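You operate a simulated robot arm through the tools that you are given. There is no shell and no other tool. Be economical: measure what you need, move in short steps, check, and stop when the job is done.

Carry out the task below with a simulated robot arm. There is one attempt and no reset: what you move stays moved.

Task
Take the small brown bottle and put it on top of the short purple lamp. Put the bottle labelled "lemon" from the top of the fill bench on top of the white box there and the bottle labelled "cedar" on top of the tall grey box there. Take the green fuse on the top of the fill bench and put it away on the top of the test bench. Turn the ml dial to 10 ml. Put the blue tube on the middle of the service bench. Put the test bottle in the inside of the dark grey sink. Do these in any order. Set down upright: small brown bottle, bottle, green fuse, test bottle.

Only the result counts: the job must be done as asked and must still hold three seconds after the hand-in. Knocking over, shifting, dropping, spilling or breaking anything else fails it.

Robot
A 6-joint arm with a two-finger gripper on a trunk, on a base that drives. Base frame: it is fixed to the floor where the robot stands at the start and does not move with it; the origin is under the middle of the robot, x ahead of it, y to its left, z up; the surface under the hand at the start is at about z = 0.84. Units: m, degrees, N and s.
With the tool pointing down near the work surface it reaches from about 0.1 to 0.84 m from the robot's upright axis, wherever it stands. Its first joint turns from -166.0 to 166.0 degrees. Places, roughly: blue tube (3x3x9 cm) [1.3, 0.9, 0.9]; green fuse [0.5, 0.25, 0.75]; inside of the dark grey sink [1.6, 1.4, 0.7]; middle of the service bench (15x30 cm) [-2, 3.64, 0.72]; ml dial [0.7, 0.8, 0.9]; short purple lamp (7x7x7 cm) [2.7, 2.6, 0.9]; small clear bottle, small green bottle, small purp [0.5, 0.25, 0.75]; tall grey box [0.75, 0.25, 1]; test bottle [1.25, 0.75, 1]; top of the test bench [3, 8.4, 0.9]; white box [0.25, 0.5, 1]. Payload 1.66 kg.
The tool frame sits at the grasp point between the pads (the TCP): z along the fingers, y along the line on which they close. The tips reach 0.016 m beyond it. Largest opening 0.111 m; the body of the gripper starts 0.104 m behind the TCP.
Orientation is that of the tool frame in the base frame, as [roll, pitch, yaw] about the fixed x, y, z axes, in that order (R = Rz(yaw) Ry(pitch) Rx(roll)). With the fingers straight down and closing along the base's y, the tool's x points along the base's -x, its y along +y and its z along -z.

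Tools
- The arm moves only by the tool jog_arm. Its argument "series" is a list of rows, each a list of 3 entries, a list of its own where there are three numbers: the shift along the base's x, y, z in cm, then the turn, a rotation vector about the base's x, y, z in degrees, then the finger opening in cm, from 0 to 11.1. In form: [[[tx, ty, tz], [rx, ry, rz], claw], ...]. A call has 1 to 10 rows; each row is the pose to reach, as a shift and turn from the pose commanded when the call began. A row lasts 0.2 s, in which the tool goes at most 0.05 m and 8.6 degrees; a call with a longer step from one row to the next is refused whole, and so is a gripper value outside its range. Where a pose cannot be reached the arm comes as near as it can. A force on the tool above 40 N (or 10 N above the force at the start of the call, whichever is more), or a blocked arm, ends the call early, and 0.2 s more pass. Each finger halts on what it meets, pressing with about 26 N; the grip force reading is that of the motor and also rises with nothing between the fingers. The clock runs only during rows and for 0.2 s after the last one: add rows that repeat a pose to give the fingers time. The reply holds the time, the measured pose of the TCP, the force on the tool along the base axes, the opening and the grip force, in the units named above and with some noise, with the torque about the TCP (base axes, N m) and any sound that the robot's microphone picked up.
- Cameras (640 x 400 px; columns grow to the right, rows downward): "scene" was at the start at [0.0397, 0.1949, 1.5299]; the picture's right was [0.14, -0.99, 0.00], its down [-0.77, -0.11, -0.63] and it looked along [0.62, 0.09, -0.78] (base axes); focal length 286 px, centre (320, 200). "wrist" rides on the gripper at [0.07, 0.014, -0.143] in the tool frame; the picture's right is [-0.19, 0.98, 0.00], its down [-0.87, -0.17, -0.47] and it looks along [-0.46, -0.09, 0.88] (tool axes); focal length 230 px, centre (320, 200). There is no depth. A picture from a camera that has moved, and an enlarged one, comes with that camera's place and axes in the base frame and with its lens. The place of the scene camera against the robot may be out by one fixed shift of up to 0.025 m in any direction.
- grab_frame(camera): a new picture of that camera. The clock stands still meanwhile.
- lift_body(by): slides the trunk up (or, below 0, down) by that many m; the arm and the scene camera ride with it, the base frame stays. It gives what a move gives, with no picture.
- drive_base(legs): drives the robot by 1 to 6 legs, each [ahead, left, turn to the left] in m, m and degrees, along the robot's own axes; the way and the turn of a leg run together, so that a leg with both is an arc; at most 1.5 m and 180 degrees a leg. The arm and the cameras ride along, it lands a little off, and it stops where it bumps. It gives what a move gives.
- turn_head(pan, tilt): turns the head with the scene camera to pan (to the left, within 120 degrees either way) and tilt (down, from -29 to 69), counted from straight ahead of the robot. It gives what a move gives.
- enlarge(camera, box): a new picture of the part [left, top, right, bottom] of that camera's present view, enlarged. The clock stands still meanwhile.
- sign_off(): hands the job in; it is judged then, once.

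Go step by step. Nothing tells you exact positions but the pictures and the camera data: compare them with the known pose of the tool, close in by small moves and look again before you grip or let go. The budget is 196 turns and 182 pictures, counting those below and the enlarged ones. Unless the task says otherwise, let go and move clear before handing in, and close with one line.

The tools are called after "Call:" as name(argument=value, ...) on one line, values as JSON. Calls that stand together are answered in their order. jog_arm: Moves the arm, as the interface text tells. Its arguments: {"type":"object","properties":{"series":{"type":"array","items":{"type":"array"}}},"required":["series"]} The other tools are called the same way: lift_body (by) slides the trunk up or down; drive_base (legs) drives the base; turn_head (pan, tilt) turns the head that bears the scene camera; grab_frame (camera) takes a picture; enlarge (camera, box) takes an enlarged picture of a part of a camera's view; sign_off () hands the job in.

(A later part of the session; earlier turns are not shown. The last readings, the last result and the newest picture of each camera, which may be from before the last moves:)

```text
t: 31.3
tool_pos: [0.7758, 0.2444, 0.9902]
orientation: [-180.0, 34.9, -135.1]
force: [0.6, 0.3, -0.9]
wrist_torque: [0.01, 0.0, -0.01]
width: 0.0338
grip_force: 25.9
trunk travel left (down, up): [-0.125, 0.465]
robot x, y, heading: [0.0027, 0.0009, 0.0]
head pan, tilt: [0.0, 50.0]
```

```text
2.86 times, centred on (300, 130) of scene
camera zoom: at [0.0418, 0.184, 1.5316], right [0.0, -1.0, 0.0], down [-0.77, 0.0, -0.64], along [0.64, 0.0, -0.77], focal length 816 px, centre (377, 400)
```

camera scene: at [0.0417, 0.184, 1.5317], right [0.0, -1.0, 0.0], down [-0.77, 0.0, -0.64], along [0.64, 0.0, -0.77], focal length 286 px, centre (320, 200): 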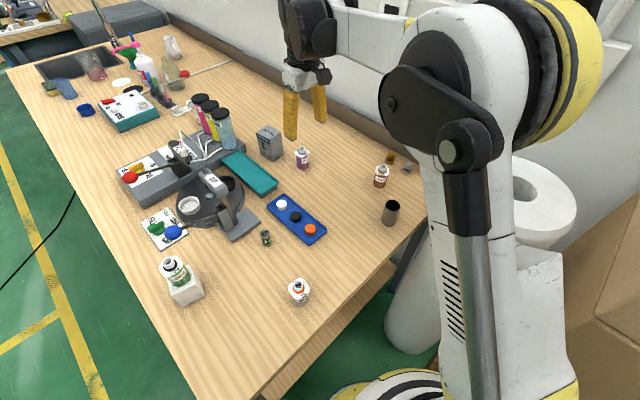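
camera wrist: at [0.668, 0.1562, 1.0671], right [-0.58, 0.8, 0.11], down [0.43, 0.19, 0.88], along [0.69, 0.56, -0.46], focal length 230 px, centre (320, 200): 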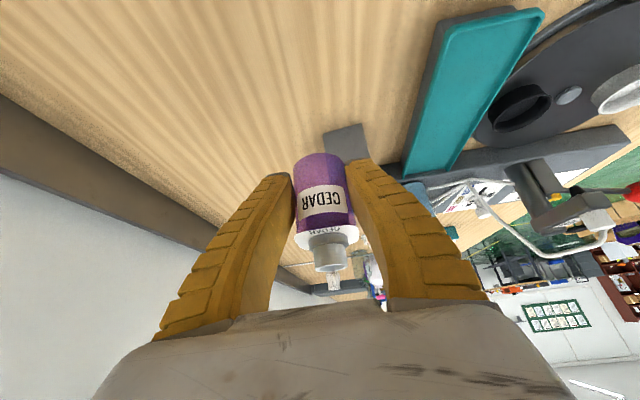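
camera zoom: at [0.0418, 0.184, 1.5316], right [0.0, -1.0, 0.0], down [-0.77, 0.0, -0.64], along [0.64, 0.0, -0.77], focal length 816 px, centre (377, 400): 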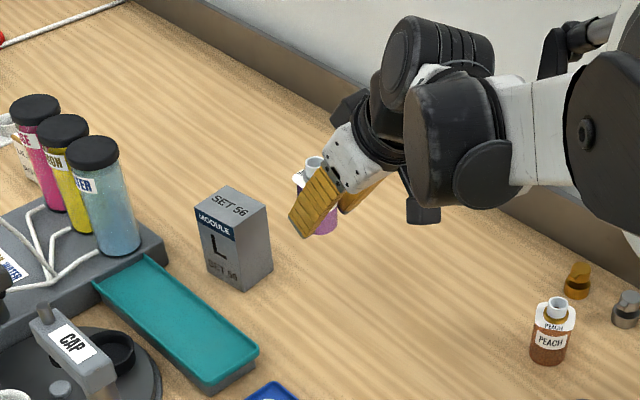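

Cedar is held. Moving over the grey box at (0.865, 0.371).

Call:
jog_arm(series=[[[1.5, 2.2, 1.5], [0, 0, 0], 0], [[3, 4.4, 1.5], [0, 0, 0], 0], [[4.5, 6.6, 1.5], [0, 0, 0], 0], [[6, 8.8, 1.5], [0, 0, 0], 0], [[7.5, 11, 1.5], [0, 0, 0], 0], [[9, 12.7, 1.5], [0, 0, 0], 0], [[9, 12.7, 1.5], [0, 0, 0], 0]])

Call:
grab_frame(camera="wrist")

Call:
enlarge(camera="scene", box=[220, 60, 380, 200])

```text
t: 32.9
tool_pos: [0.8661, 0.3715, 1.0046]
orientation: [180.0, 34.9, -135.0]
force: [0.1, 0.1, -0.4]
wrist_torque: [0.04, 0.0, -0.01]
width: 0.0344
grip_force: 26.1
trunk travel left (down, up): [-0.125, 0.465]
robot x, y, heading: [0.0007, 0.0037, 0.0]
head pan, tilt: [0.0, 50.0]
```

```text
140 pictures are left
camera wrist: at [0.7591, 0.2828, 1.0816], right [-0.58, 0.8, 0.11], down [0.43, 0.19, 0.88], along [0.69, 0.56, -0.46], focal length 230 px, centre (320, 200)
```

wrist: 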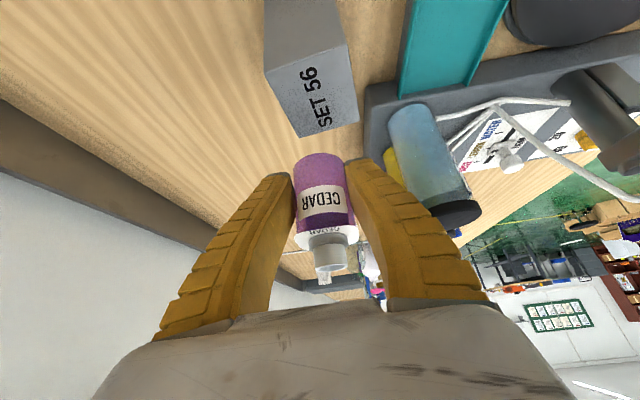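

```text
2.86 times, centred on (300, 130) of scene
camera zoom: at [0.0418, 0.184, 1.5316], right [0.0, -1.0, 0.0], down [-0.77, 0.0, -0.64], along [0.64, 0.0, -0.77], focal length 816 px, centre (377, 400)
```

zoom: 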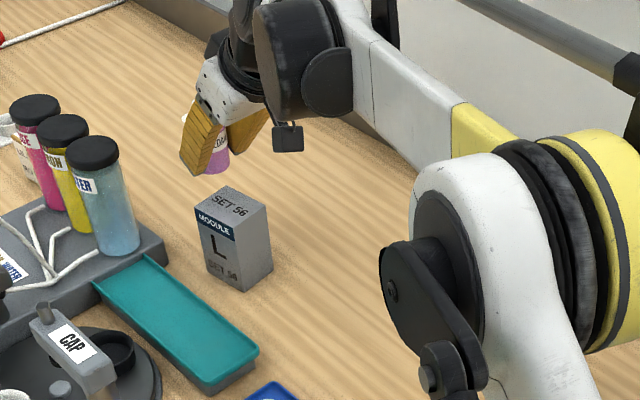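

Enlarging the wrist view to get the box-top centre precisely.

Call:
enlarge(camera="wrist", box=[240, 20, 400, 180])

```text
2.50 times, centred on (320, 100) of wrist
camera zoom: at [0.7591, 0.2828, 1.0816], right [-0.58, 0.8, 0.11], down [0.43, 0.19, 0.88], along [0.69, 0.56, -0.46], focal length 575 px, centre (320, 450)
```

zoom: 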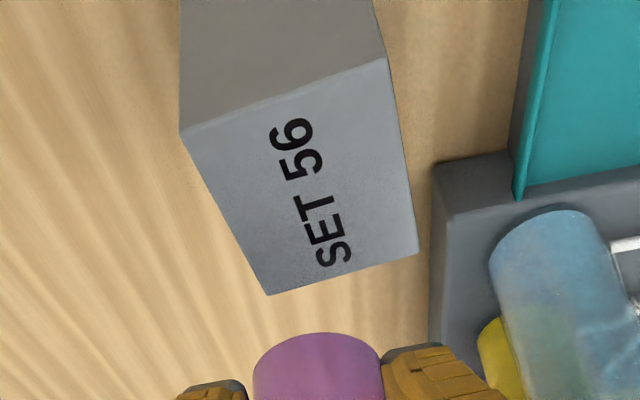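

Box centre ≈ (0.86, 0.373). Small correction and lowering near contact.

Call:
jog_arm(series=[[[-0.6, 0.2, -1], [0, 0, 0], 0], [[-0.6, 0.2, -3], [0, 0, 0], 0], [[-0.6, 0.2, -4], [0, 0, 0], 0], [[-0.6, 0.2, -4.2], [0, 0, 0], 0]])

Call:
enlarge(camera="wrist", box=[240, 60, 400, 220])

Call:
enlarge(camera="scene", box=[250, 80, 310, 160])

```text
t: 33.9
tool_pos: [0.8594, 0.3729, 0.9639]
orientation: [180.0, 35.1, -135.0]
force: [-0.5, -2.0, 16.2]
wrist_torque: [0.09, -0.09, 0.02]
width: 0.0374
grip_force: 26.5
trunk travel left (down, up): [-0.125, 0.465]
robot x, y, heading: [0.0023, 0.0017, 0.0]
head pan, tilt: [0.0, 50.0]
```

```text
2.50 times, centred on (320, 140) of wrist
camera zoom: at [0.752, 0.2836, 1.0412], right [-0.58, 0.8, 0.11], down [0.43, 0.19, 0.88], along [0.69, 0.56, -0.46], focal length 575 px, centre (320, 350)
```

zoom: 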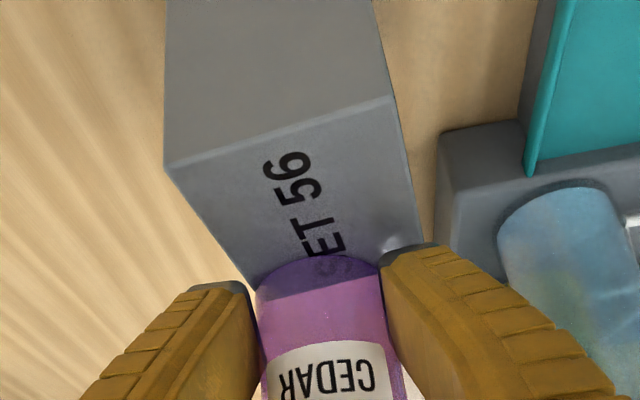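

```text
5.00 times, centred on (280, 120) of scene
camera zoom: at [0.0397, 0.1829, 1.532], right [0.0, -1.0, 0.0], down [-0.77, 0.0, -0.64], along [0.64, 0.0, -0.77], focal length 1429 px, centre (520, 600)
```

zoom: 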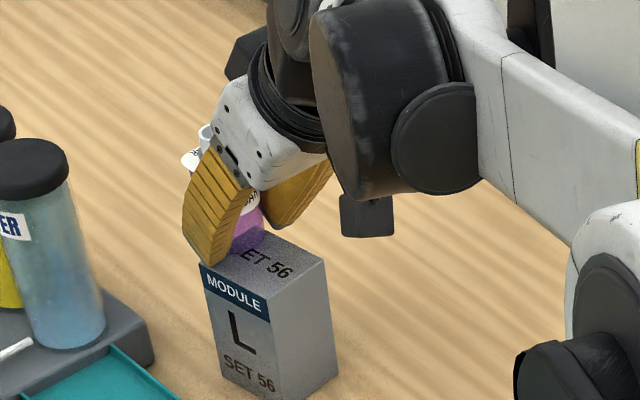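

Contact came early (box top ≈0.933), so the bottle is ~1.5 cm past the box centre. Lifting slightly, moving back by (-1.2, -1.0) cm and lowering again.

Call:
jog_arm(series=[[[0, 0, 1.2], [0, 0, 0], 0], [[-1.2, -1.0, 1.2], [0, 0, 0], 0], [[-1.2, -1.0, 1.2], [0, 0, 0], 0], [[-1.2, -1.0, 0.5], [0, 0, 0], 0], [[-1.2, -1.0, 0.2], [0, 0, 0], 0]])

Call:
enlarge(camera="wrist", box=[240, 60, 400, 220])

Call:
enlarge(camera="scene", box=[250, 80, 310, 160])

```text
t: 35.1
tool_pos: [0.8475, 0.3628, 0.9661]
orientation: [179.9, 35.0, -135.1]
force: [0.9, 0.6, 2.6]
wrist_torque: [0.03, -0.05, -0.03]
width: 0.0333
grip_force: 26.3
trunk travel left (down, up): [-0.125, 0.465]
robot x, y, heading: [0.0009, -0.0014, 0.1]
head pan, tilt: [0.0, 50.0]
```

```text
2.50 times, centred on (320, 140) of wrist
camera zoom: at [0.7409, 0.2743, 1.0429], right [-0.58, 0.8, 0.11], down [0.43, 0.19, 0.88], along [0.69, 0.56, -0.46], focal length 575 px, centre (320, 350)
```

zoom: 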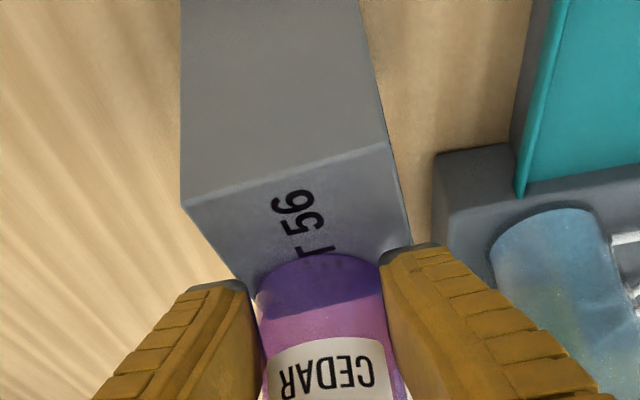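

```text
5.00 times, centred on (280, 120) of scene
camera zoom: at [0.0415, 0.1839, 1.5317], right [0.0, -1.0, 0.0], down [-0.77, 0.0, -0.64], along [0.64, 0.0, -0.77], focal length 1429 px, centre (520, 600)
```

zoom: 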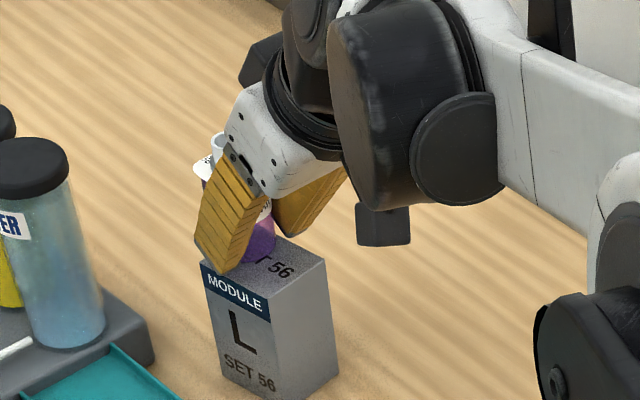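

The bottle may have swung a little in the grip at the first contact. Taking a full wrist view to check its tilt.

Call:
jog_arm(series=[[[0, 0, 2], [0, 0, 0], 0], [[0, 0, 4], [0, 0, 0], 0], [[0, 0, 4], [0, 0, 0], 0]])

Call:
grab_frame(camera="wrist")

Call:
enlarge(camera="scene", box=[250, 70, 310, 150])

```text
t: 35.9
tool_pos: [0.8479, 0.362, 1.0047]
orientation: [179.9, 35.0, -135.0]
force: [-0.3, -0.1, -0.3]
wrist_torque: [-0.02, 0.0, -0.01]
width: 0.0327
grip_force: 25.9
trunk travel left (down, up): [-0.125, 0.465]
robot x, y, heading: [0.0023, 0.0012, -0.1]
head pan, tilt: [0.0, 50.0]
```

```text
133 pictures are left
camera wrist: at [0.7417, 0.2737, 1.082], right [-0.58, 0.8, 0.11], down [0.43, 0.19, 0.88], along [0.69, 0.56, -0.46], focal length 230 px, centre (320, 200)
```

wrist: 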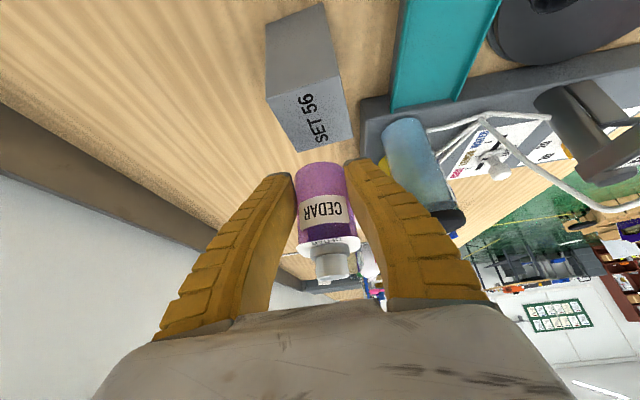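

```text
5.00 times, centred on (280, 110) of scene
camera zoom: at [0.0418, 0.184, 1.5316], right [0.0, -1.0, 0.0], down [-0.77, 0.0, -0.64], along [0.64, 0.0, -0.77], focal length 1429 px, centre (520, 650)
```

zoom: 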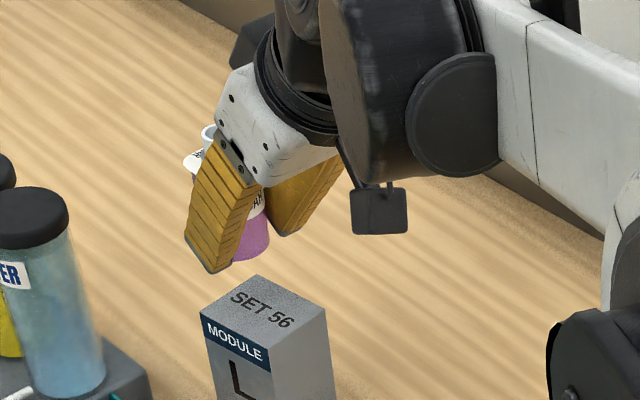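

Bottle slid ~5 mm up in the grip; box top is ≈0.94 and the bottle sits ~1.7 cm beyond its centre. Correcting, then lowering again.

Call:
jog_arm(series=[[[-1.7, -1.1, 0], [0, 0, 0], 0], [[-1.7, -1.1, -2.5], [0, 0, 0], 0], [[-1.7, -1.1, -3.5], [0, 0, 0], 0], [[-1.7, -1.1, -3.9], [0, 0, 0], 0], [[-1.7, -1.1, -4.1], [0, 0, 0], 0]])

Call:
enlarge(camera="wrist", box=[240, 80, 400, 240])

Call:
enlarge(camera="scene", box=[250, 80, 310, 160])

```text
t: 37.1
tool_pos: [0.8303, 0.3519, 0.9651]
orientation: [-179.9, 35.1, -135.1]
force: [3.2, -0.1, 12.6]
wrist_torque: [0.18, -0.21, 0.01]
width: 0.0349
grip_force: 26.1
trunk travel left (down, up): [-0.125, 0.465]
robot x, y, heading: [-0.0002, -0.0013, -0.2]
head pan, tilt: [0.0, 50.0]
```

```text
2.50 times, centred on (320, 160) of wrist
camera zoom: at [0.723, 0.2633, 1.0417], right [-0.58, 0.8, 0.11], down [0.43, 0.19, 0.88], along [0.69, 0.56, -0.46], focal length 575 px, centre (320, 300)
```

zoom: 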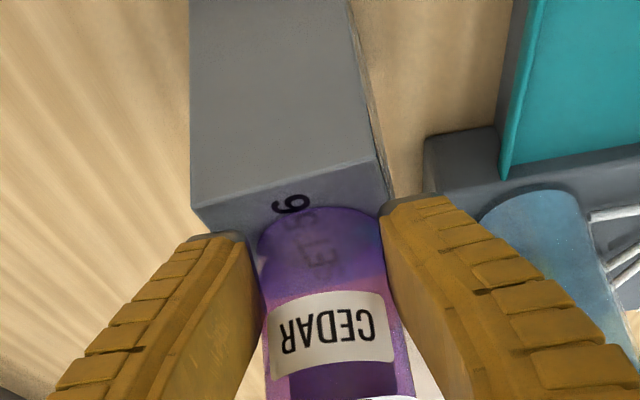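

```text
5.00 times, centred on (280, 120) of scene
camera zoom: at [0.0407, 0.1834, 1.5319], right [0.0, -1.0, 0.0], down [-0.77, 0.0, -0.64], along [0.64, 0.0, -0.77], focal length 1429 px, centre (520, 600)
```

zoom: 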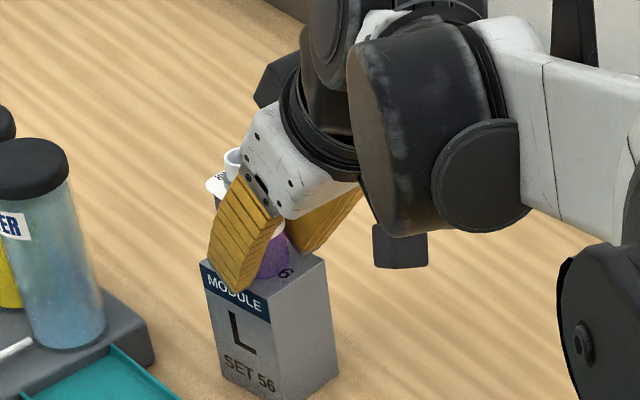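

Now well centred on the box. Releasing gently and backing off along the tool axis.

Call:
jog_arm(series=[[[0, 0, 0.1], [0, 0, 0], 3.6], [[0, 0, 0.1], [0, 0, 0], 4.5], [[0, 0, 0.1], [0, 0, 0], 6], [[0, 0, 0.1], [0, 0, 0], 7], [[0, 0, 0.1], [0, 0, 0], 7]])

Call:
enlarge(camera="scene", box=[250, 80, 310, 160])

Call:
grab_frame(camera="wrist")

```text
t: 38.3
tool_pos: [0.8312, 0.351, 0.9636]
orientation: [179.9, 35.0, -135.0]
force: [0.8, 0.8, 0.1]
wrist_torque: [-0.02, 0.02, -0.02]
width: 0.0717
grip_force: 0.9
trunk travel left (down, up): [-0.125, 0.465]
robot x, y, heading: [-0.0005, -0.0022, -0.2]
head pan, tilt: [0.0, 50.0]
```

```text
5.00 times, centred on (280, 120) of scene
camera zoom: at [0.0417, 0.184, 1.5316], right [0.0, -1.0, 0.0], down [-0.77, 0.0, -0.64], along [0.64, 0.0, -0.77], focal length 1429 px, centre (520, 600)
```

zoom: 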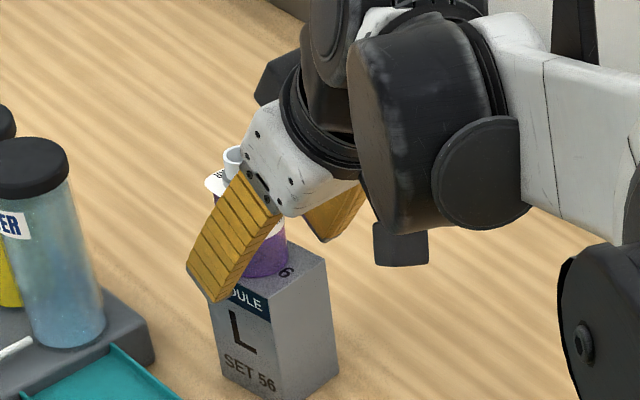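

```text
128 pictures are left
camera wrist: at [0.7242, 0.2634, 1.0418], right [-0.58, 0.8, 0.11], down [0.43, 0.19, 0.88], along [0.69, 0.56, -0.46], focal length 230 px, centre (320, 200)
```

wrist: 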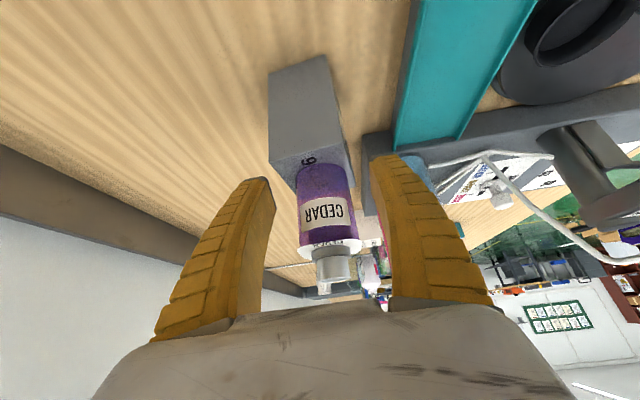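

Cedar stands on the grey box. Backing off along the tool axis.

Call:
jog_arm(series=[[[-1.6, -1.6, 3.2], [0, 0, 0], 7], [[-3.2, -3.2, 6.4], [0, 0, 0], 7], [[-4.9, -4.9, 9.8], [0, 0, 0], 7], [[-6.5, -6.5, 13], [0, 0, 0], 7], [[-6.5, -6.5, 13], [0, 0, 0], 7]])

Call:
grab_frame(camera="scene")

```text
t: 39.5
tool_pos: [0.7658, 0.2884, 1.0966]
orientation: [179.9, 34.9, -134.9]
force: [0.5, 0.3, 0.3]
wrist_torque: [0.02, 0.0, -0.01]
width: 0.0717
grip_force: 0.7
trunk travel left (down, up): [-0.125, 0.465]
robot x, y, heading: [-0.0021, 0.0024, -0.0]
head pan, tilt: [0.0, 50.0]
```

```text
127 pictures are left
camera scene: at [0.0417, 0.184, 1.5316], right [0.0, -1.0, 0.0], down [-0.77, 0.0, -0.64], along [0.64, 0.0, -0.77], focal length 286 px, centre (320, 200)
```

scene: 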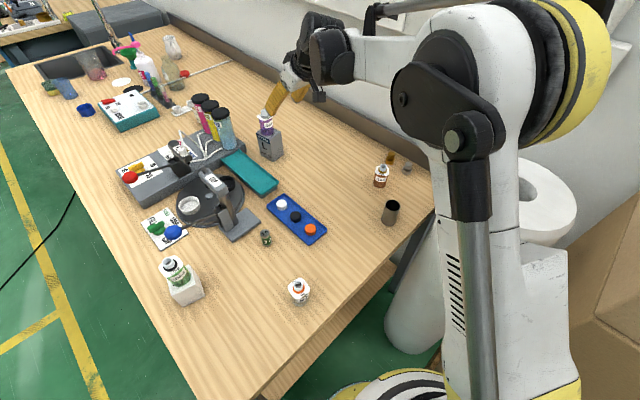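

All placed well. Now to the brown (peach) bottle near (0.70, 0.0): untilt and hover above it.

Call:
jog_arm(series=[[[-1, -4, 1], [0, 0, 0], 8], [[-2, -8, 1], [-5, 5, 0], 8], [[-3, -12, 1], [-10, 10, 0], 8], [[-4, -16, 1], [-15, 15, 0], 8], [[-5, -20, 0], [-20, 20, 0], 8], [[-6, -24, -2], [-24.7, 24.7, 0], 8], [[-6.6, -28.5, -4], [-24.7, 24.7, 0], 8], [[-6.6, -28.5, -4], [-24.7, 24.7, 0], 8]])

Call:
grab_frame(camera="wrist")

```text
t: 41.3
tool_pos: [0.6994, 0.0049, 1.0546]
orientation: [-179.9, 0.0, -135.1]
force: [0.6, 0.0, -0.6]
wrist_torque: [0.03, -0.01, -0.01]
width: 0.0812
grip_force: 0.3
trunk travel left (down, up): [-0.125, 0.465]
robot x, y, heading: [0.0007, -0.0008, 0.1]
head pan, tilt: [0.0, 50.0]
```

```text
126 pictures are left
camera wrist: at [0.6417, -0.0357, 1.1974], right [-0.56, 0.83, 0.0], down [0.73, 0.49, 0.47], along [0.39, 0.26, -0.88], focal length 230 px, centre (320, 200)
```

wrist: 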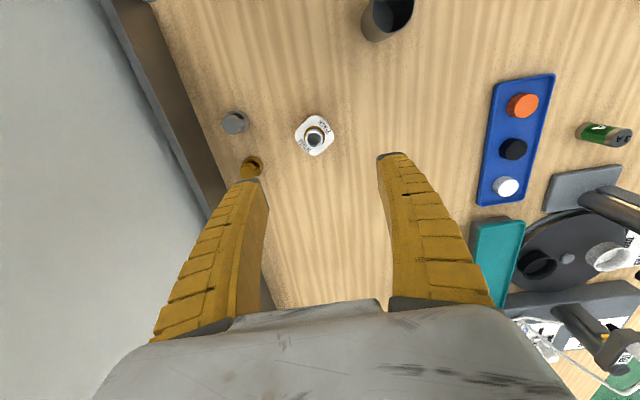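

Brown bottle axis ≈ (0.698, -0.007); its collar looks turned ~45° from the fingers. Rotating back to neutral yaw and coming closer.

Call:
jog_arm(series=[[[0, -0.4, 0], [0, 0, -8], 7.5], [[0, -0.8, 0], [0, 0, -16], 7.5], [[0, -1.2, -1], [0, 0, -24], 7.5], [[0, -1.2, -3], [0, 0, -32], 7.5], [[0, -1.2, -5], [0, 0, -40], 7.5], [[0, -1.2, -7], [0, 0, -45], 7.5], [[0, -1.2, -7], [0, 0, -45], 7.5]])

Call:
grab_frame(camera="wrist")

```text
t: 42.9
tool_pos: [0.7013, -0.0088, 0.9857]
orientation: [180.0, 0.0, 179.9]
force: [0.0, 0.7, 0.4]
wrist_torque: [0.02, 0.02, 0.03]
width: 0.0766
grip_force: 1.0
trunk travel left (down, up): [-0.125, 0.465]
robot x, y, heading: [-0.0005, -0.0019, -0.1]
head pan, tilt: [0.0, 50.0]
```

```text
125 pictures are left
camera wrist: at [0.6316, 0.0042, 1.128], right [0.19, 0.98, 0.0], down [0.87, -0.17, 0.47], along [0.46, -0.09, -0.88], focal length 230 px, centre (320, 200)
```

wrist: 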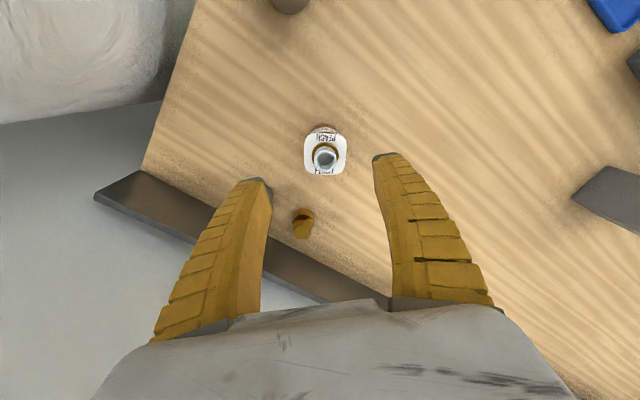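

Call:
enlarge(camera="wrist", box=[280, 110, 370, 200])

```text
4.44 times, centred on (325, 155) of wrist
camera zoom: at [0.6316, 0.0042, 1.128], right [0.19, 0.98, 0.0], down [0.87, -0.17, 0.47], along [0.46, -0.09, -0.88], focal length 1022 px, centre (298, 400)
```

zoom: 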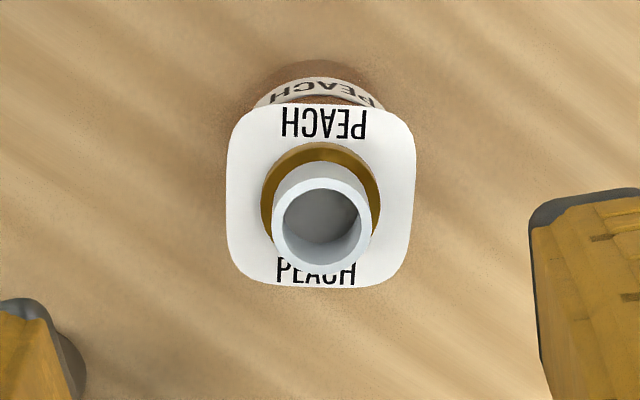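

The collar is 13° off; rotating -13°, centring, descending.

Call:
jog_arm(series=[[[-0.4, 0.4, 0], [0, 0, -7], 8], [[-0.4, 0.4, 0], [0, 0, -13], 8], [[-0.4, 0.4, -4], [0, 0, -13], 8], [[-0.4, 0.4, -8], [0, 0, -13], 8], [[-0.4, 0.4, -11.6], [0, 0, -13], 8], [[-0.4, 0.4, -11.6], [0, 0, -13], 8]])

Call:
grab_frame(camera="wrist")

```text
t: 44.3
tool_pos: [0.6933, -0.0061, 0.871]
orientation: [-180.0, 0.1, 167.0]
force: [0.0, 1.0, 0.4]
wrist_torque: [0.01, -0.04, 0.01]
width: 0.0813
grip_force: 0.5
trunk travel left (down, up): [-0.125, 0.465]
robot x, y, heading: [0.001, 0.0013, 0.3]
head pan, tilt: [0.0, 50.0]
```

```text
123 pictures are left
camera wrist: at [0.6306, 0.0236, 1.0131], right [0.41, 0.91, 0.0], down [0.81, -0.36, 0.47], along [0.43, -0.19, -0.88], focal length 230 px, centre (320, 200)
```

wrist: 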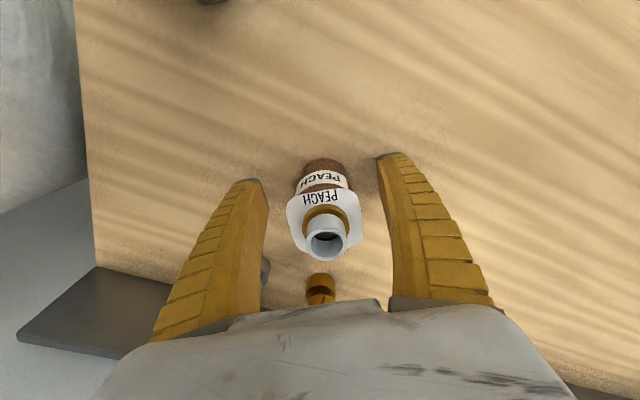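

Nearly centred; small nudge, then grip and lift.

Call:
jog_arm(series=[[[0.5, 0.2, 0], [0, 0, 0], 8], [[0.5, 0.2, 0], [0, 0, 0], 5], [[0.5, 0.2, 0], [0, 0, 0], 2], [[0.5, 0.2, 0], [0, 0, 0], 0], [[0.5, 0.2, 0], [0, 0, 0], 0], [[0.5, 0.2, 3], [0, 0, 0], 0], [[0.5, 0.2, 7], [0, 0, 0], 0], [[0.5, 0.2, 12], [0, 0, 0], 0], [[0.5, 0.2, 16], [0, 0, 0], 0]])

Call:
grab_frame(camera="wrist")

```text
t: 46.3
tool_pos: [0.7014, -0.0029, 1.0294]
orientation: [180.0, 0.0, 167.0]
force: [0.5, 0.4, -0.2]
wrist_torque: [0.01, 0.02, 0.0]
width: 0.0353
grip_force: 26.7
trunk travel left (down, up): [-0.125, 0.465]
robot x, y, heading: [-0.0006, 0.0009, -0.0]
head pan, tilt: [0.0, 50.0]
```

```text
122 pictures are left
camera wrist: at [0.6364, 0.0256, 1.1725], right [0.41, 0.91, 0.0], down [0.81, -0.36, 0.47], along [0.43, -0.19, -0.88], focal length 230 px, centre (320, 200)
```

wrist: 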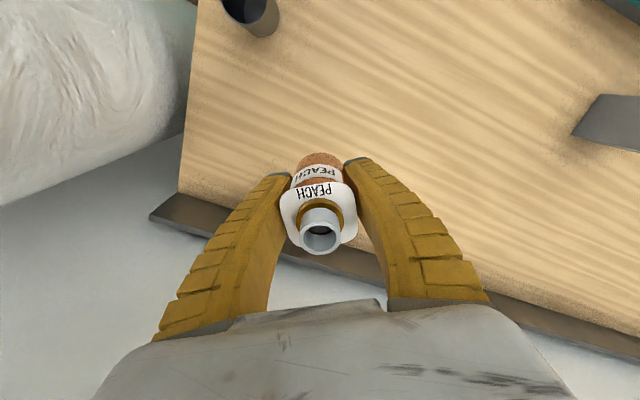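

Brown bottle held. Retracting and raising the arm for travel.

Call:
jog_arm(series=[[[-1, 0.5, 4], [0, 0, 0], 0], [[-4, 1, 7.5], [0, 0, 0], 0], [[-8, 2, 10], [0, 0, 0], 0], [[-12, 3, 12], [0, 0, 0], 0], [[-16, 4, 14], [0, 0, 0], 0], [[-20.5, 4.5, 15], [0, 0, 0], 0], [[-25, 5, 16], [0, 0, 0], 0], [[-29.5, 5, 17], [0, 0, 0], 0], [[-33, 5, 17], [0, 0, 0], 0], [[-33, 5, 17], [0, 0, 0], 0]])

Call:
drive_base(legs=[[-0.45, 0.45, 0], [0, 0, 45]])

Call:
turn_head(pan=0, tilt=25)

Call:
grab_frame(camera="scene")

```text
t: 48.5
tool_pos: [0.3707, 0.0456, 1.202]
orientation: [180.0, 0.0, 166.9]
force: [0.2, -0.2, -0.4]
wrist_torque: [0.0, -0.02, -0.02]
width: 0.0352
grip_force: 26.3
trunk travel left (down, up): [-0.125, 0.465]
robot x, y, heading: [-0.0005, -0.0, 0.1]
head pan, tilt: [0.0, 50.0]
```

```text
t: 54.2
tool_pos: [-0.2333, 0.7494, 1.199]
orientation: [-180.0, -0.1, -147.4]
force: [0.2, 1.1, -0.4]
wrist_torque: [0.04, 0.0, 0.01]
width: 0.0347
grip_force: 25.7
trunk travel left (down, up): [-0.125, 0.465]
robot x, y, heading: [-0.4577, 0.4539, 45.6]
head pan, tilt: [0.0, 50.0]
```

```text
t: 55.1
tool_pos: [-0.2326, 0.7498, 1.2]
orientation: [-180.0, 0.0, -147.5]
force: [0.0, -0.4, -0.2]
wrist_torque: [-0.02, -0.05, 0.0]
width: 0.0343
grip_force: 25.8
trunk travel left (down, up): [-0.125, 0.465]
robot x, y, heading: [-0.4562, 0.4527, 45.5]
head pan, tilt: [0.0, 25.0]
```

```text
121 pictures are left
camera scene: at [-0.5601, 0.6323, 1.569], right [0.71, -0.7, 0.0], down [-0.3, -0.3, -0.91], along [0.64, 0.65, -0.42], focal length 286 px, centre (320, 200)
```

scene: 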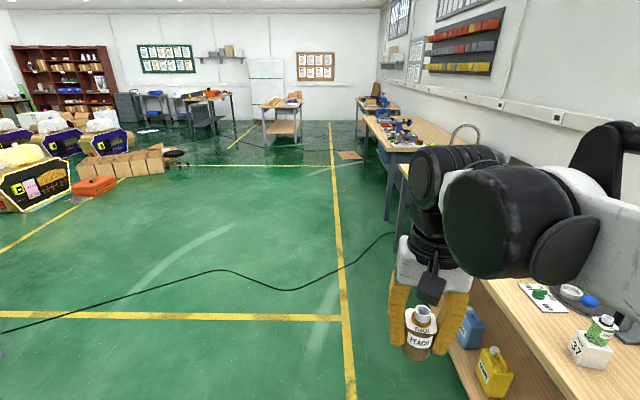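

Aisle is clear. Driving along the benches toward the lamp.

Call:
drive_base(legs=[[1.3, 0, -0.5], [1.3, 0, 0], [0.7, 0, 0]])

Call:
turn_head(pan=-60, tilt=35)

Call:
grab_frame(camera="scene")

```text
t: 71.2
tool_pos: [2.0729, 3.1159, 1.2]
orientation: [-179.9, 0.0, -147.4]
force: [0.2, 0.0, 0.1]
wrist_torque: [0.0, -0.03, -0.05]
width: 0.0342
grip_force: 26.1
trunk travel left (down, up): [-0.125, 0.465]
robot x, y, heading: [1.8423, 2.8195, 45.4]
head pan, tilt: [0.0, 25.0]
```

```text
t: 72.5
tool_pos: [2.0705, 3.1168, 1.2019]
orientation: [-179.9, 0.0, -147.4]
force: [0.1, 0.6, -1.1]
wrist_torque: [-0.01, 0.0, 0.02]
width: 0.0339
grip_force: 26.0
trunk travel left (down, up): [-0.125, 0.465]
robot x, y, heading: [1.8416, 2.8203, 45.5]
head pan, tilt: [-60.0, 35.0]
```

```text
120 pictures are left
camera scene: at [1.7641, 2.9106, 1.5534], right [-0.25, -0.97, 0.0], down [-0.56, 0.14, -0.82], along [0.79, -0.2, -0.57], focal length 286 px, centre (320, 200)
```

scene: 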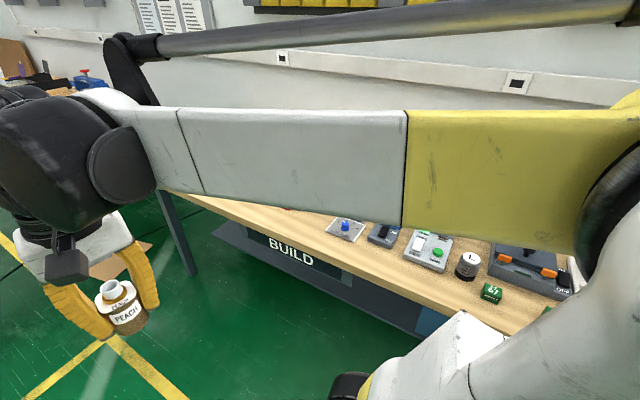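

Turning to face the build bench so the arm and cameras point at it.

Call:
drive_base(legs=[[0, 0, -90.5]])

Call:
turn_head(pan=0, tilt=40)

Call:
grab_frame(camera="scene")

```text
t: 76.8
tool_pos: [2.132, 2.5821, 1.2012]
orientation: [-180.0, 0.0, 120.5]
force: [0.2, 0.8, -0.1]
wrist_torque: [0.0, 0.0, -0.03]
width: 0.034
grip_force: 26.3
trunk travel left (down, up): [-0.125, 0.465]
robot x, y, heading: [1.8403, 2.8208, -46.2]
head pan, tilt: [-60.0, 35.0]
```

```text
t: 78.1
tool_pos: [2.1318, 2.5821, 1.2005]
orientation: [180.0, 0.0, 120.5]
force: [-0.2, 0.5, -1.5]
wrist_torque: [-0.01, 0.01, 0.0]
width: 0.0339
grip_force: 26.2
trunk travel left (down, up): [-0.125, 0.465]
robot x, y, heading: [1.8427, 2.8185, -46.4]
head pan, tilt: [0.0, 40.0]
```

```text
119 pictures are left
camera scene: at [2.0109, 2.8976, 1.5458], right [-0.72, -0.69, 0.0], down [-0.44, 0.47, -0.77], along [0.53, -0.56, -0.64], focal length 286 px, centre (320, 200)
```

scene: 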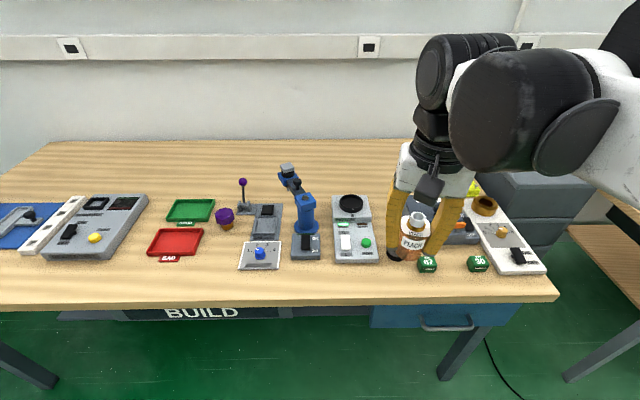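

The purple object near (2.71, 2.61) matches the lamp. Zooming in.

Call:
enlarge(camera="scene", box=[180, 160, 280, 260])

Call:
enlarge(camera="scene", box=[390, 180, 550, 280])

```text
4.00 times, centred on (230, 210) of scene
camera zoom: at [2.0109, 2.8976, 1.5458], right [-0.72, -0.69, 0.0], down [-0.44, 0.47, -0.77], along [0.53, -0.56, -0.64], focal length 1143 px, centre (680, 160)
```

zoom: 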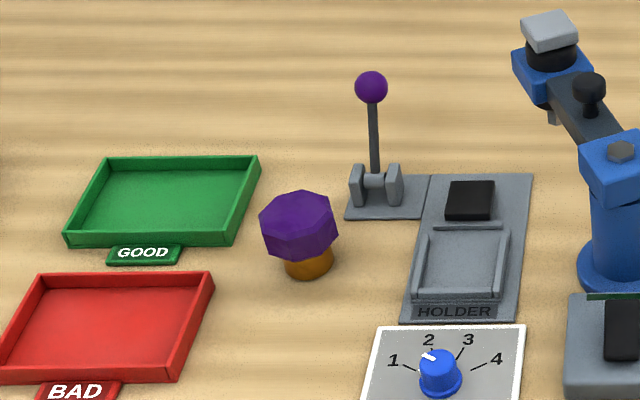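

```text
4.00 times, centred on (470, 230) of scene
camera zoom: at [2.0109, 2.8976, 1.5458], right [-0.72, -0.69, 0.0], down [-0.44, 0.47, -0.77], along [0.53, -0.56, -0.64], focal length 1143 px, centre (-280, 80)
```

zoom: 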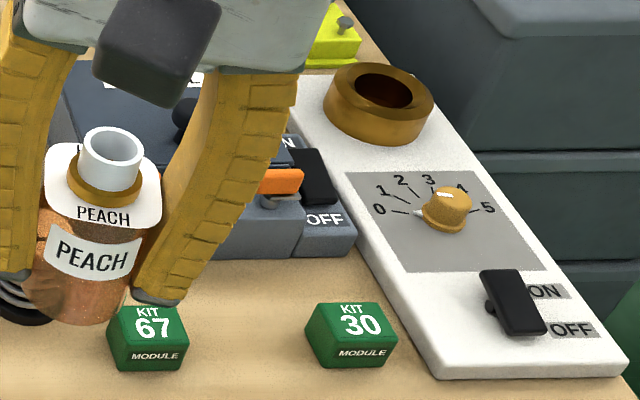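

The lamp has a flat octagonal top. Driving left 0.45 m and ahead 0.12 m to put it in front of me.

Call:
drive_base(legs=[[0, 0.45, 1.2], [0.12, 0, 0]])

Call:
grab_frame(camera="scene")

Call:
grab_frame(camera="wrist")

```text
t: 81.7
tool_pos: [2.5475, 2.8177, 1.2012]
orientation: [180.0, 0.0, 122.1]
force: [-0.2, 1.7, 0.1]
wrist_torque: [0.02, 0.04, 0.0]
width: 0.034
grip_force: 25.9
trunk travel left (down, up): [-0.125, 0.465]
robot x, y, heading: [2.2526, 3.0486, -44.3]
head pan, tilt: [0.0, 40.0]
```

```text
116 pictures are left
camera scene: at [2.4182, 3.1293, 1.5457], right [-0.71, -0.71, 0.0], down [-0.46, 0.45, -0.77], along [0.54, -0.54, -0.64], focal length 286 px, centre (320, 200)
```

scene: 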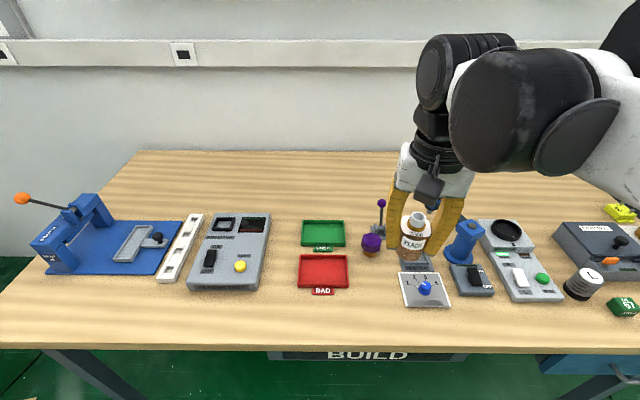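

```text
115 pictures are left
camera wrist: at [2.523, 2.8841, 1.3436], right [0.93, 0.36, 0.0], down [0.32, -0.82, 0.47], along [0.17, -0.44, -0.88], focal length 230 px, centre (320, 200)
```

wrist: 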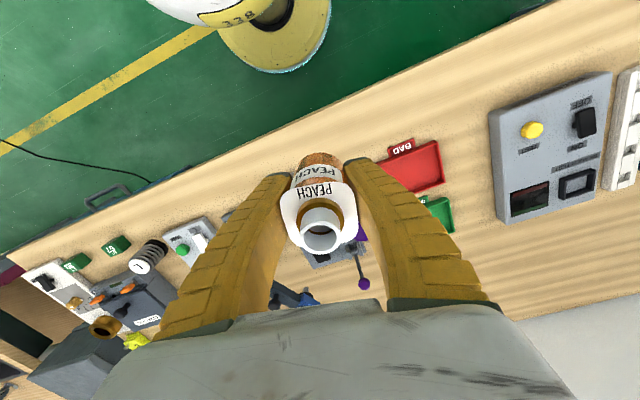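

Call:
enlarge(camera="scene", box=[330, 190, 430, 290])

```text
4.00 times, centred on (380, 240) of scene
camera zoom: at [2.4182, 3.1293, 1.5457], right [-0.71, -0.71, 0.0], down [-0.46, 0.45, -0.77], along [0.54, -0.54, -0.64], focal length 1143 px, centre (80, 40)
```

zoom: 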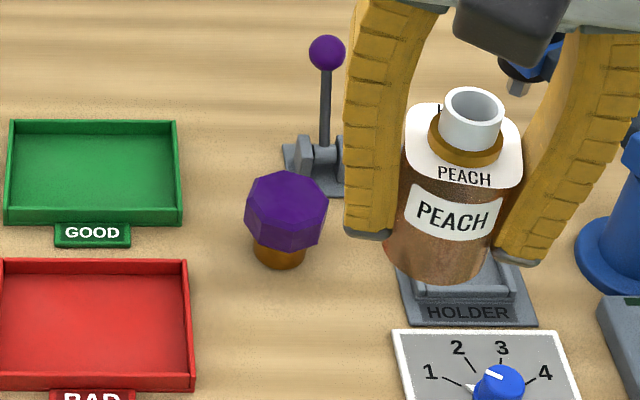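

Lamp top centre ≈ (2.735, 2.605, 0.91). Moving the bottle above it.

Call:
jog_arm(series=[[[2.7, -3, -2], [0, 0, 0], 0], [[5.4, -6, -4], [0, 0, 0], 0], [[8.1, -9, -6], [0, 0, 0], 0], [[10.8, -12, -8], [0, 0, 0], 0], [[13.5, -15, -10], [0, 0, 0], 0], [[16.2, -18, -12], [0, 0, 0], 0], [[18.9, -21.5, -14], [0, 0, 0], 0], [[18.9, -21.5, -14], [0, 0, 0], 0]])

Call:
grab_frame(camera="wrist")

Call:
enlarge(camera="scene", box=[300, 150, 420, 270])

```text
t: 83.5
tool_pos: [2.7362, 2.603, 1.0616]
orientation: [-179.9, 0.1, 122.3]
force: [0.2, -0.8, -1.1]
wrist_torque: [-0.03, 0.0, 0.0]
width: 0.0342
grip_force: 25.9
trunk travel left (down, up): [-0.125, 0.465]
robot x, y, heading: [2.2499, 3.0448, -44.9]
head pan, tilt: [0.0, 40.0]
```

```text
113 pictures are left
camera wrist: at [2.7121, 2.6696, 1.2048], right [0.93, 0.36, 0.0], down [0.32, -0.82, 0.47], along [0.17, -0.44, -0.88], focal length 230 px, centre (320, 200)
```

wrist: 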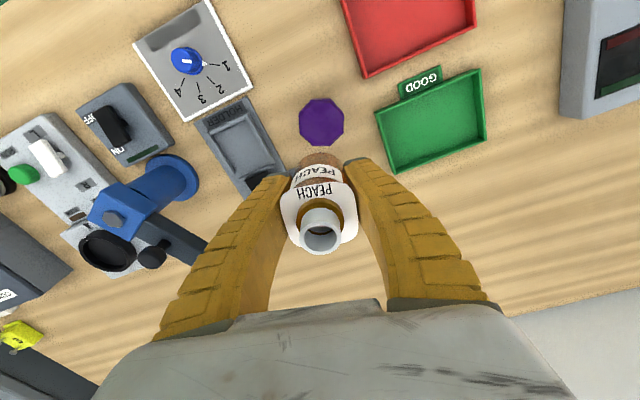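

```text
3.33 times, centred on (360, 210) of scene
camera zoom: at [2.4175, 3.1299, 1.5458], right [-0.71, -0.71, 0.0], down [-0.46, 0.45, -0.77], along [0.54, -0.54, -0.64], focal length 953 px, centre (187, 167)
```

zoom: 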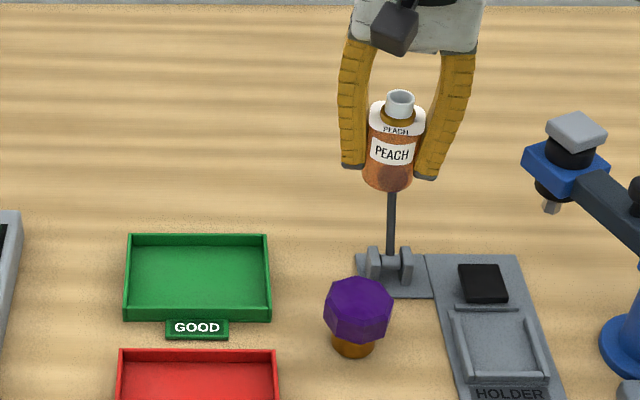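

Wrist view puts the lamp at (2.731, 2.622). Adjusting and lowering partway.

Call:
jog_arm(series=[[[-0.5, 1.9, -2], [0, 0, 0], 0], [[-0.5, 1.9, -5], [0, 0, 0], 0], [[-0.5, 1.9, -8.5], [0, 0, 0], 0], [[-0.5, 1.9, -8.5], [0, 0, 0], 0]])

Call:
enlarge(camera="wrist", box=[260, 100, 380, 220])

Call:
enlarge(camera="scene", box=[330, 180, 410, 260])

```text
t: 84.5
tool_pos: [2.7327, 2.6226, 0.9741]
orientation: [-180.0, 0.0, 122.3]
force: [-0.9, 0.0, 1.0]
wrist_torque: [0.01, -0.01, 0.03]
width: 0.0342
grip_force: 25.7
trunk travel left (down, up): [-0.125, 0.465]
robot x, y, heading: [2.2527, 3.0472, -45.1]
head pan, tilt: [0.0, 40.0]
```

```text
3.33 times, centred on (320, 160) of wrist
camera zoom: at [2.7083, 2.689, 1.1175], right [0.93, 0.36, 0.0], down [0.32, -0.82, 0.47], along [0.17, -0.44, -0.88], focal length 767 px, centre (320, 333)
```

zoom: 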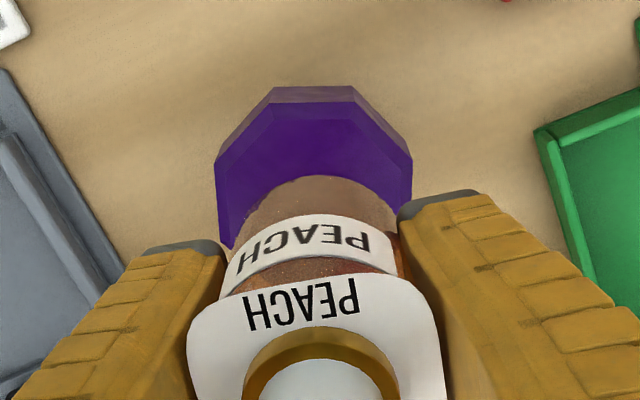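

```text
5.00 times, centred on (370, 220) of scene
camera zoom: at [2.4175, 3.13, 1.5458], right [-0.71, -0.71, 0.0], down [-0.46, 0.45, -0.77], along [0.54, -0.54, -0.64], focal length 1429 px, centre (70, 100)
```

zoom: 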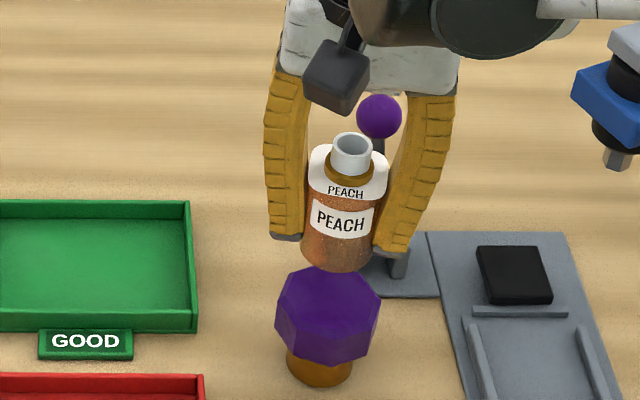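

Aligned over the octagon. Lowering in fine steps.

Call:
jog_arm(series=[[[0, 0, -1.5], [0, 0, 0], 0], [[0, 0, -2.6], [0, 0, 0], 0], [[0, 0, -3.0], [0, 0, 0], 0]])

Call:
enlarge(camera="scene", box=[330, 180, 410, 260])

```text
t: 85.3
tool_pos: [2.7319, 2.6216, 0.9454]
orientation: [180.0, 0.0, 122.3]
force: [0.0, 0.2, 0.6]
wrist_torque: [0.03, 0.01, -0.04]
width: 0.0342
grip_force: 26.0
trunk travel left (down, up): [-0.125, 0.465]
robot x, y, heading: [2.2537, 3.044, -45.2]
head pan, tilt: [0.0, 40.0]
```

```text
5.00 times, centred on (370, 220) of scene
camera zoom: at [2.4176, 3.1299, 1.5458], right [-0.71, -0.71, 0.0], down [-0.46, 0.45, -0.77], along [0.54, -0.54, -0.64], focal length 1429 px, centre (70, 100)
```

zoom: 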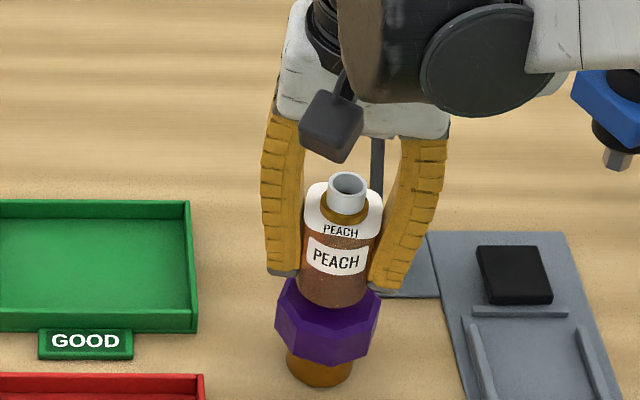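

Call:
jog_arm(series=[[[0, 0, -0.3], [0, 0, 0], 0], [[0, 0, -0.5], [0, 0, 0], 0]])

Call:
enlarge(camera="wrist", box=[260, 100, 380, 220])

Call:
enlarge(camera="scene", box=[340, 200, 400, 260])

```text
t: 85.9
tool_pos: [2.7319, 2.6224, 0.9421]
orientation: [-180.0, 0.0, 122.2]
force: [0.4, -0.5, -0.6]
wrist_torque: [-0.02, 0.04, 0.0]
width: 0.0341
grip_force: 25.9
trunk travel left (down, up): [-0.125, 0.465]
robot x, y, heading: [2.2522, 3.0509, -44.8]
head pan, tilt: [0.0, 40.0]
```

```text
3.33 times, centred on (320, 160) of wrist
camera zoom: at [2.7068, 2.689, 1.0841], right [0.93, 0.36, 0.0], down [0.32, -0.82, 0.47], along [0.17, -0.44, -0.88], focal length 767 px, centre (320, 333)
```

zoom: 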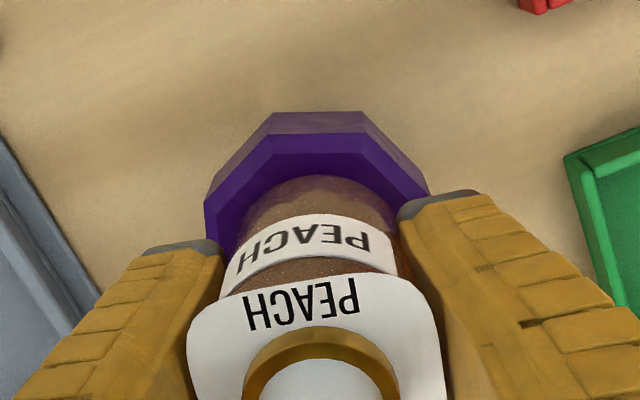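

```text
6.67 times, centred on (370, 230) of scene
camera zoom: at [2.4176, 3.1299, 1.5458], right [-0.71, -0.71, 0.0], down [-0.46, 0.45, -0.77], along [0.54, -0.54, -0.64], focal length 1905 px, centre (-13, 0)
```

zoom: 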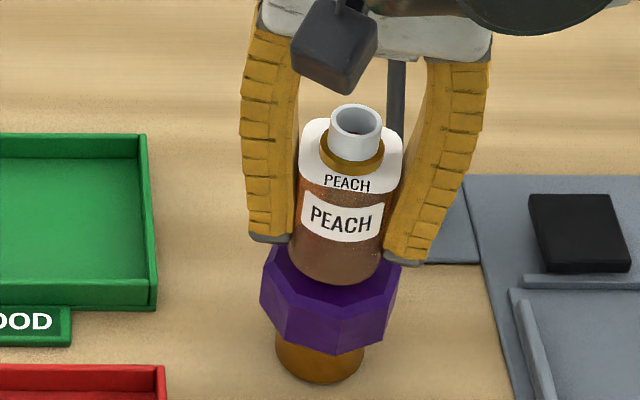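

Call:
jog_arm(series=[[[0, 0, -0.2], [0, 0, 0], 0], [[0, 0, -0.35], [0, 0, 0], 0]])

```text
t: 86.5
tool_pos: [2.7313, 2.6215, 0.9371]
orientation: [180.0, -0.1, 122.2]
force: [0.5, 0.4, -0.5]
wrist_torque: [-0.01, 0.0, -0.03]
width: 0.0341
grip_force: 25.8
trunk travel left (down, up): [-0.125, 0.465]
robot x, y, heading: [2.2486, 3.0495, -44.6]
head pan, tilt: [0.0, 40.0]
```

No contact yet; continuing down a few mm.

Call:
jog_arm(series=[[[0, 0, -0.2], [0, 0, 0], 0], [[0, 0, -0.35], [0, 0, 0], 0]])

Call:
enlarge(camera="scene", box=[340, 200, 400, 260])

```text
t: 87.1
tool_pos: [2.7306, 2.6218, 0.9347]
orientation: [-180.0, 0.0, 122.2]
force: [1.3, -0.4, 4.4]
wrist_torque: [-0.06, -0.06, 0.02]
width: 0.034
grip_force: 26.5
trunk travel left (down, up): [-0.125, 0.465]
robot x, y, heading: [2.2539, 3.0469, -45.0]
head pan, tilt: [0.0, 40.0]
```

```text
6.67 times, centred on (370, 230) of scene
camera zoom: at [2.4173, 3.1302, 1.5459], right [-0.71, -0.71, 0.0], down [-0.46, 0.45, -0.77], along [0.54, -0.54, -0.64], focal length 1905 px, centre (-13, 0)
```

zoom: 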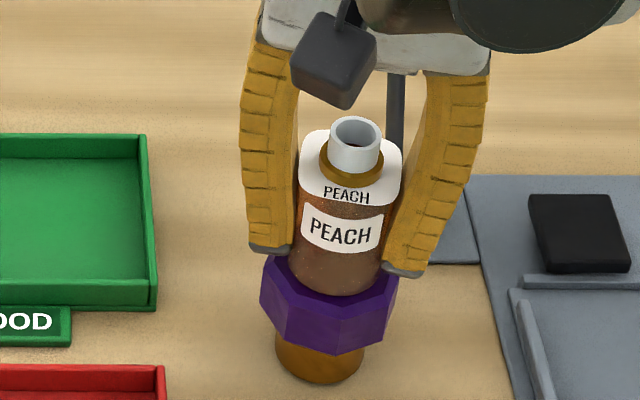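

Contact (4 N) and centred within a few mm. Releasing slowly, then rising.

Call:
jog_arm(series=[[[0, 0, 0], [0, 0, 0], 3.6], [[0, 0, 0], [0, 0, 0], 4.5], [[0, 0, 0], [0, 0, 0], 6], [[0, 0, 0], [0, 0, 0], 7.5], [[0, 0, 0], [0, 0, 0], 7.5], [[0, 0, 2], [0, 0, 0], 7.5], [[0, 0, 6], [0, 0, 0], 7.5], [[0, 0, 10], [0, 0, 0], 7.5], [[0, 0, 14], [0, 0, 0], 7.5], [[0, 0, 18], [0, 0, 0], 7.5]])

Call:
enlarge(camera="scene", box=[320, 180, 440, 260])

```text
t: 89.3
tool_pos: [2.7312, 2.6236, 1.1175]
orientation: [179.9, 0.0, 122.3]
force: [0.5, -0.3, -0.6]
wrist_torque: [0.02, 0.0, -0.06]
width: 0.0765
grip_force: 1.5
trunk travel left (down, up): [-0.125, 0.465]
robot x, y, heading: [2.2519, 3.0431, -44.9]
head pan, tilt: [0.0, 40.0]
```

```text
5.00 times, centred on (380, 220) of scene
camera zoom: at [2.4172, 3.1302, 1.5458], right [-0.71, -0.71, 0.0], down [-0.46, 0.45, -0.77], along [0.54, -0.54, -0.64], focal length 1429 px, centre (20, 100)
```

zoom: 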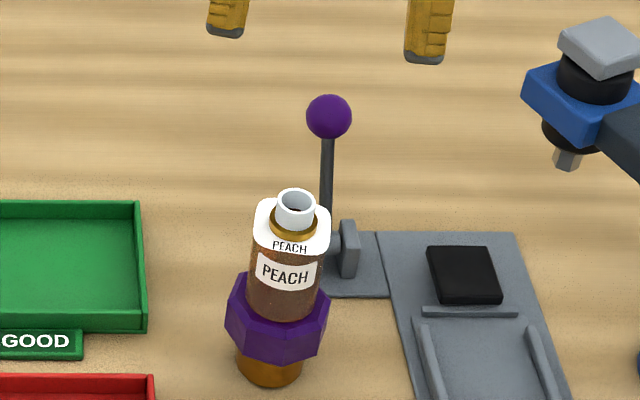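

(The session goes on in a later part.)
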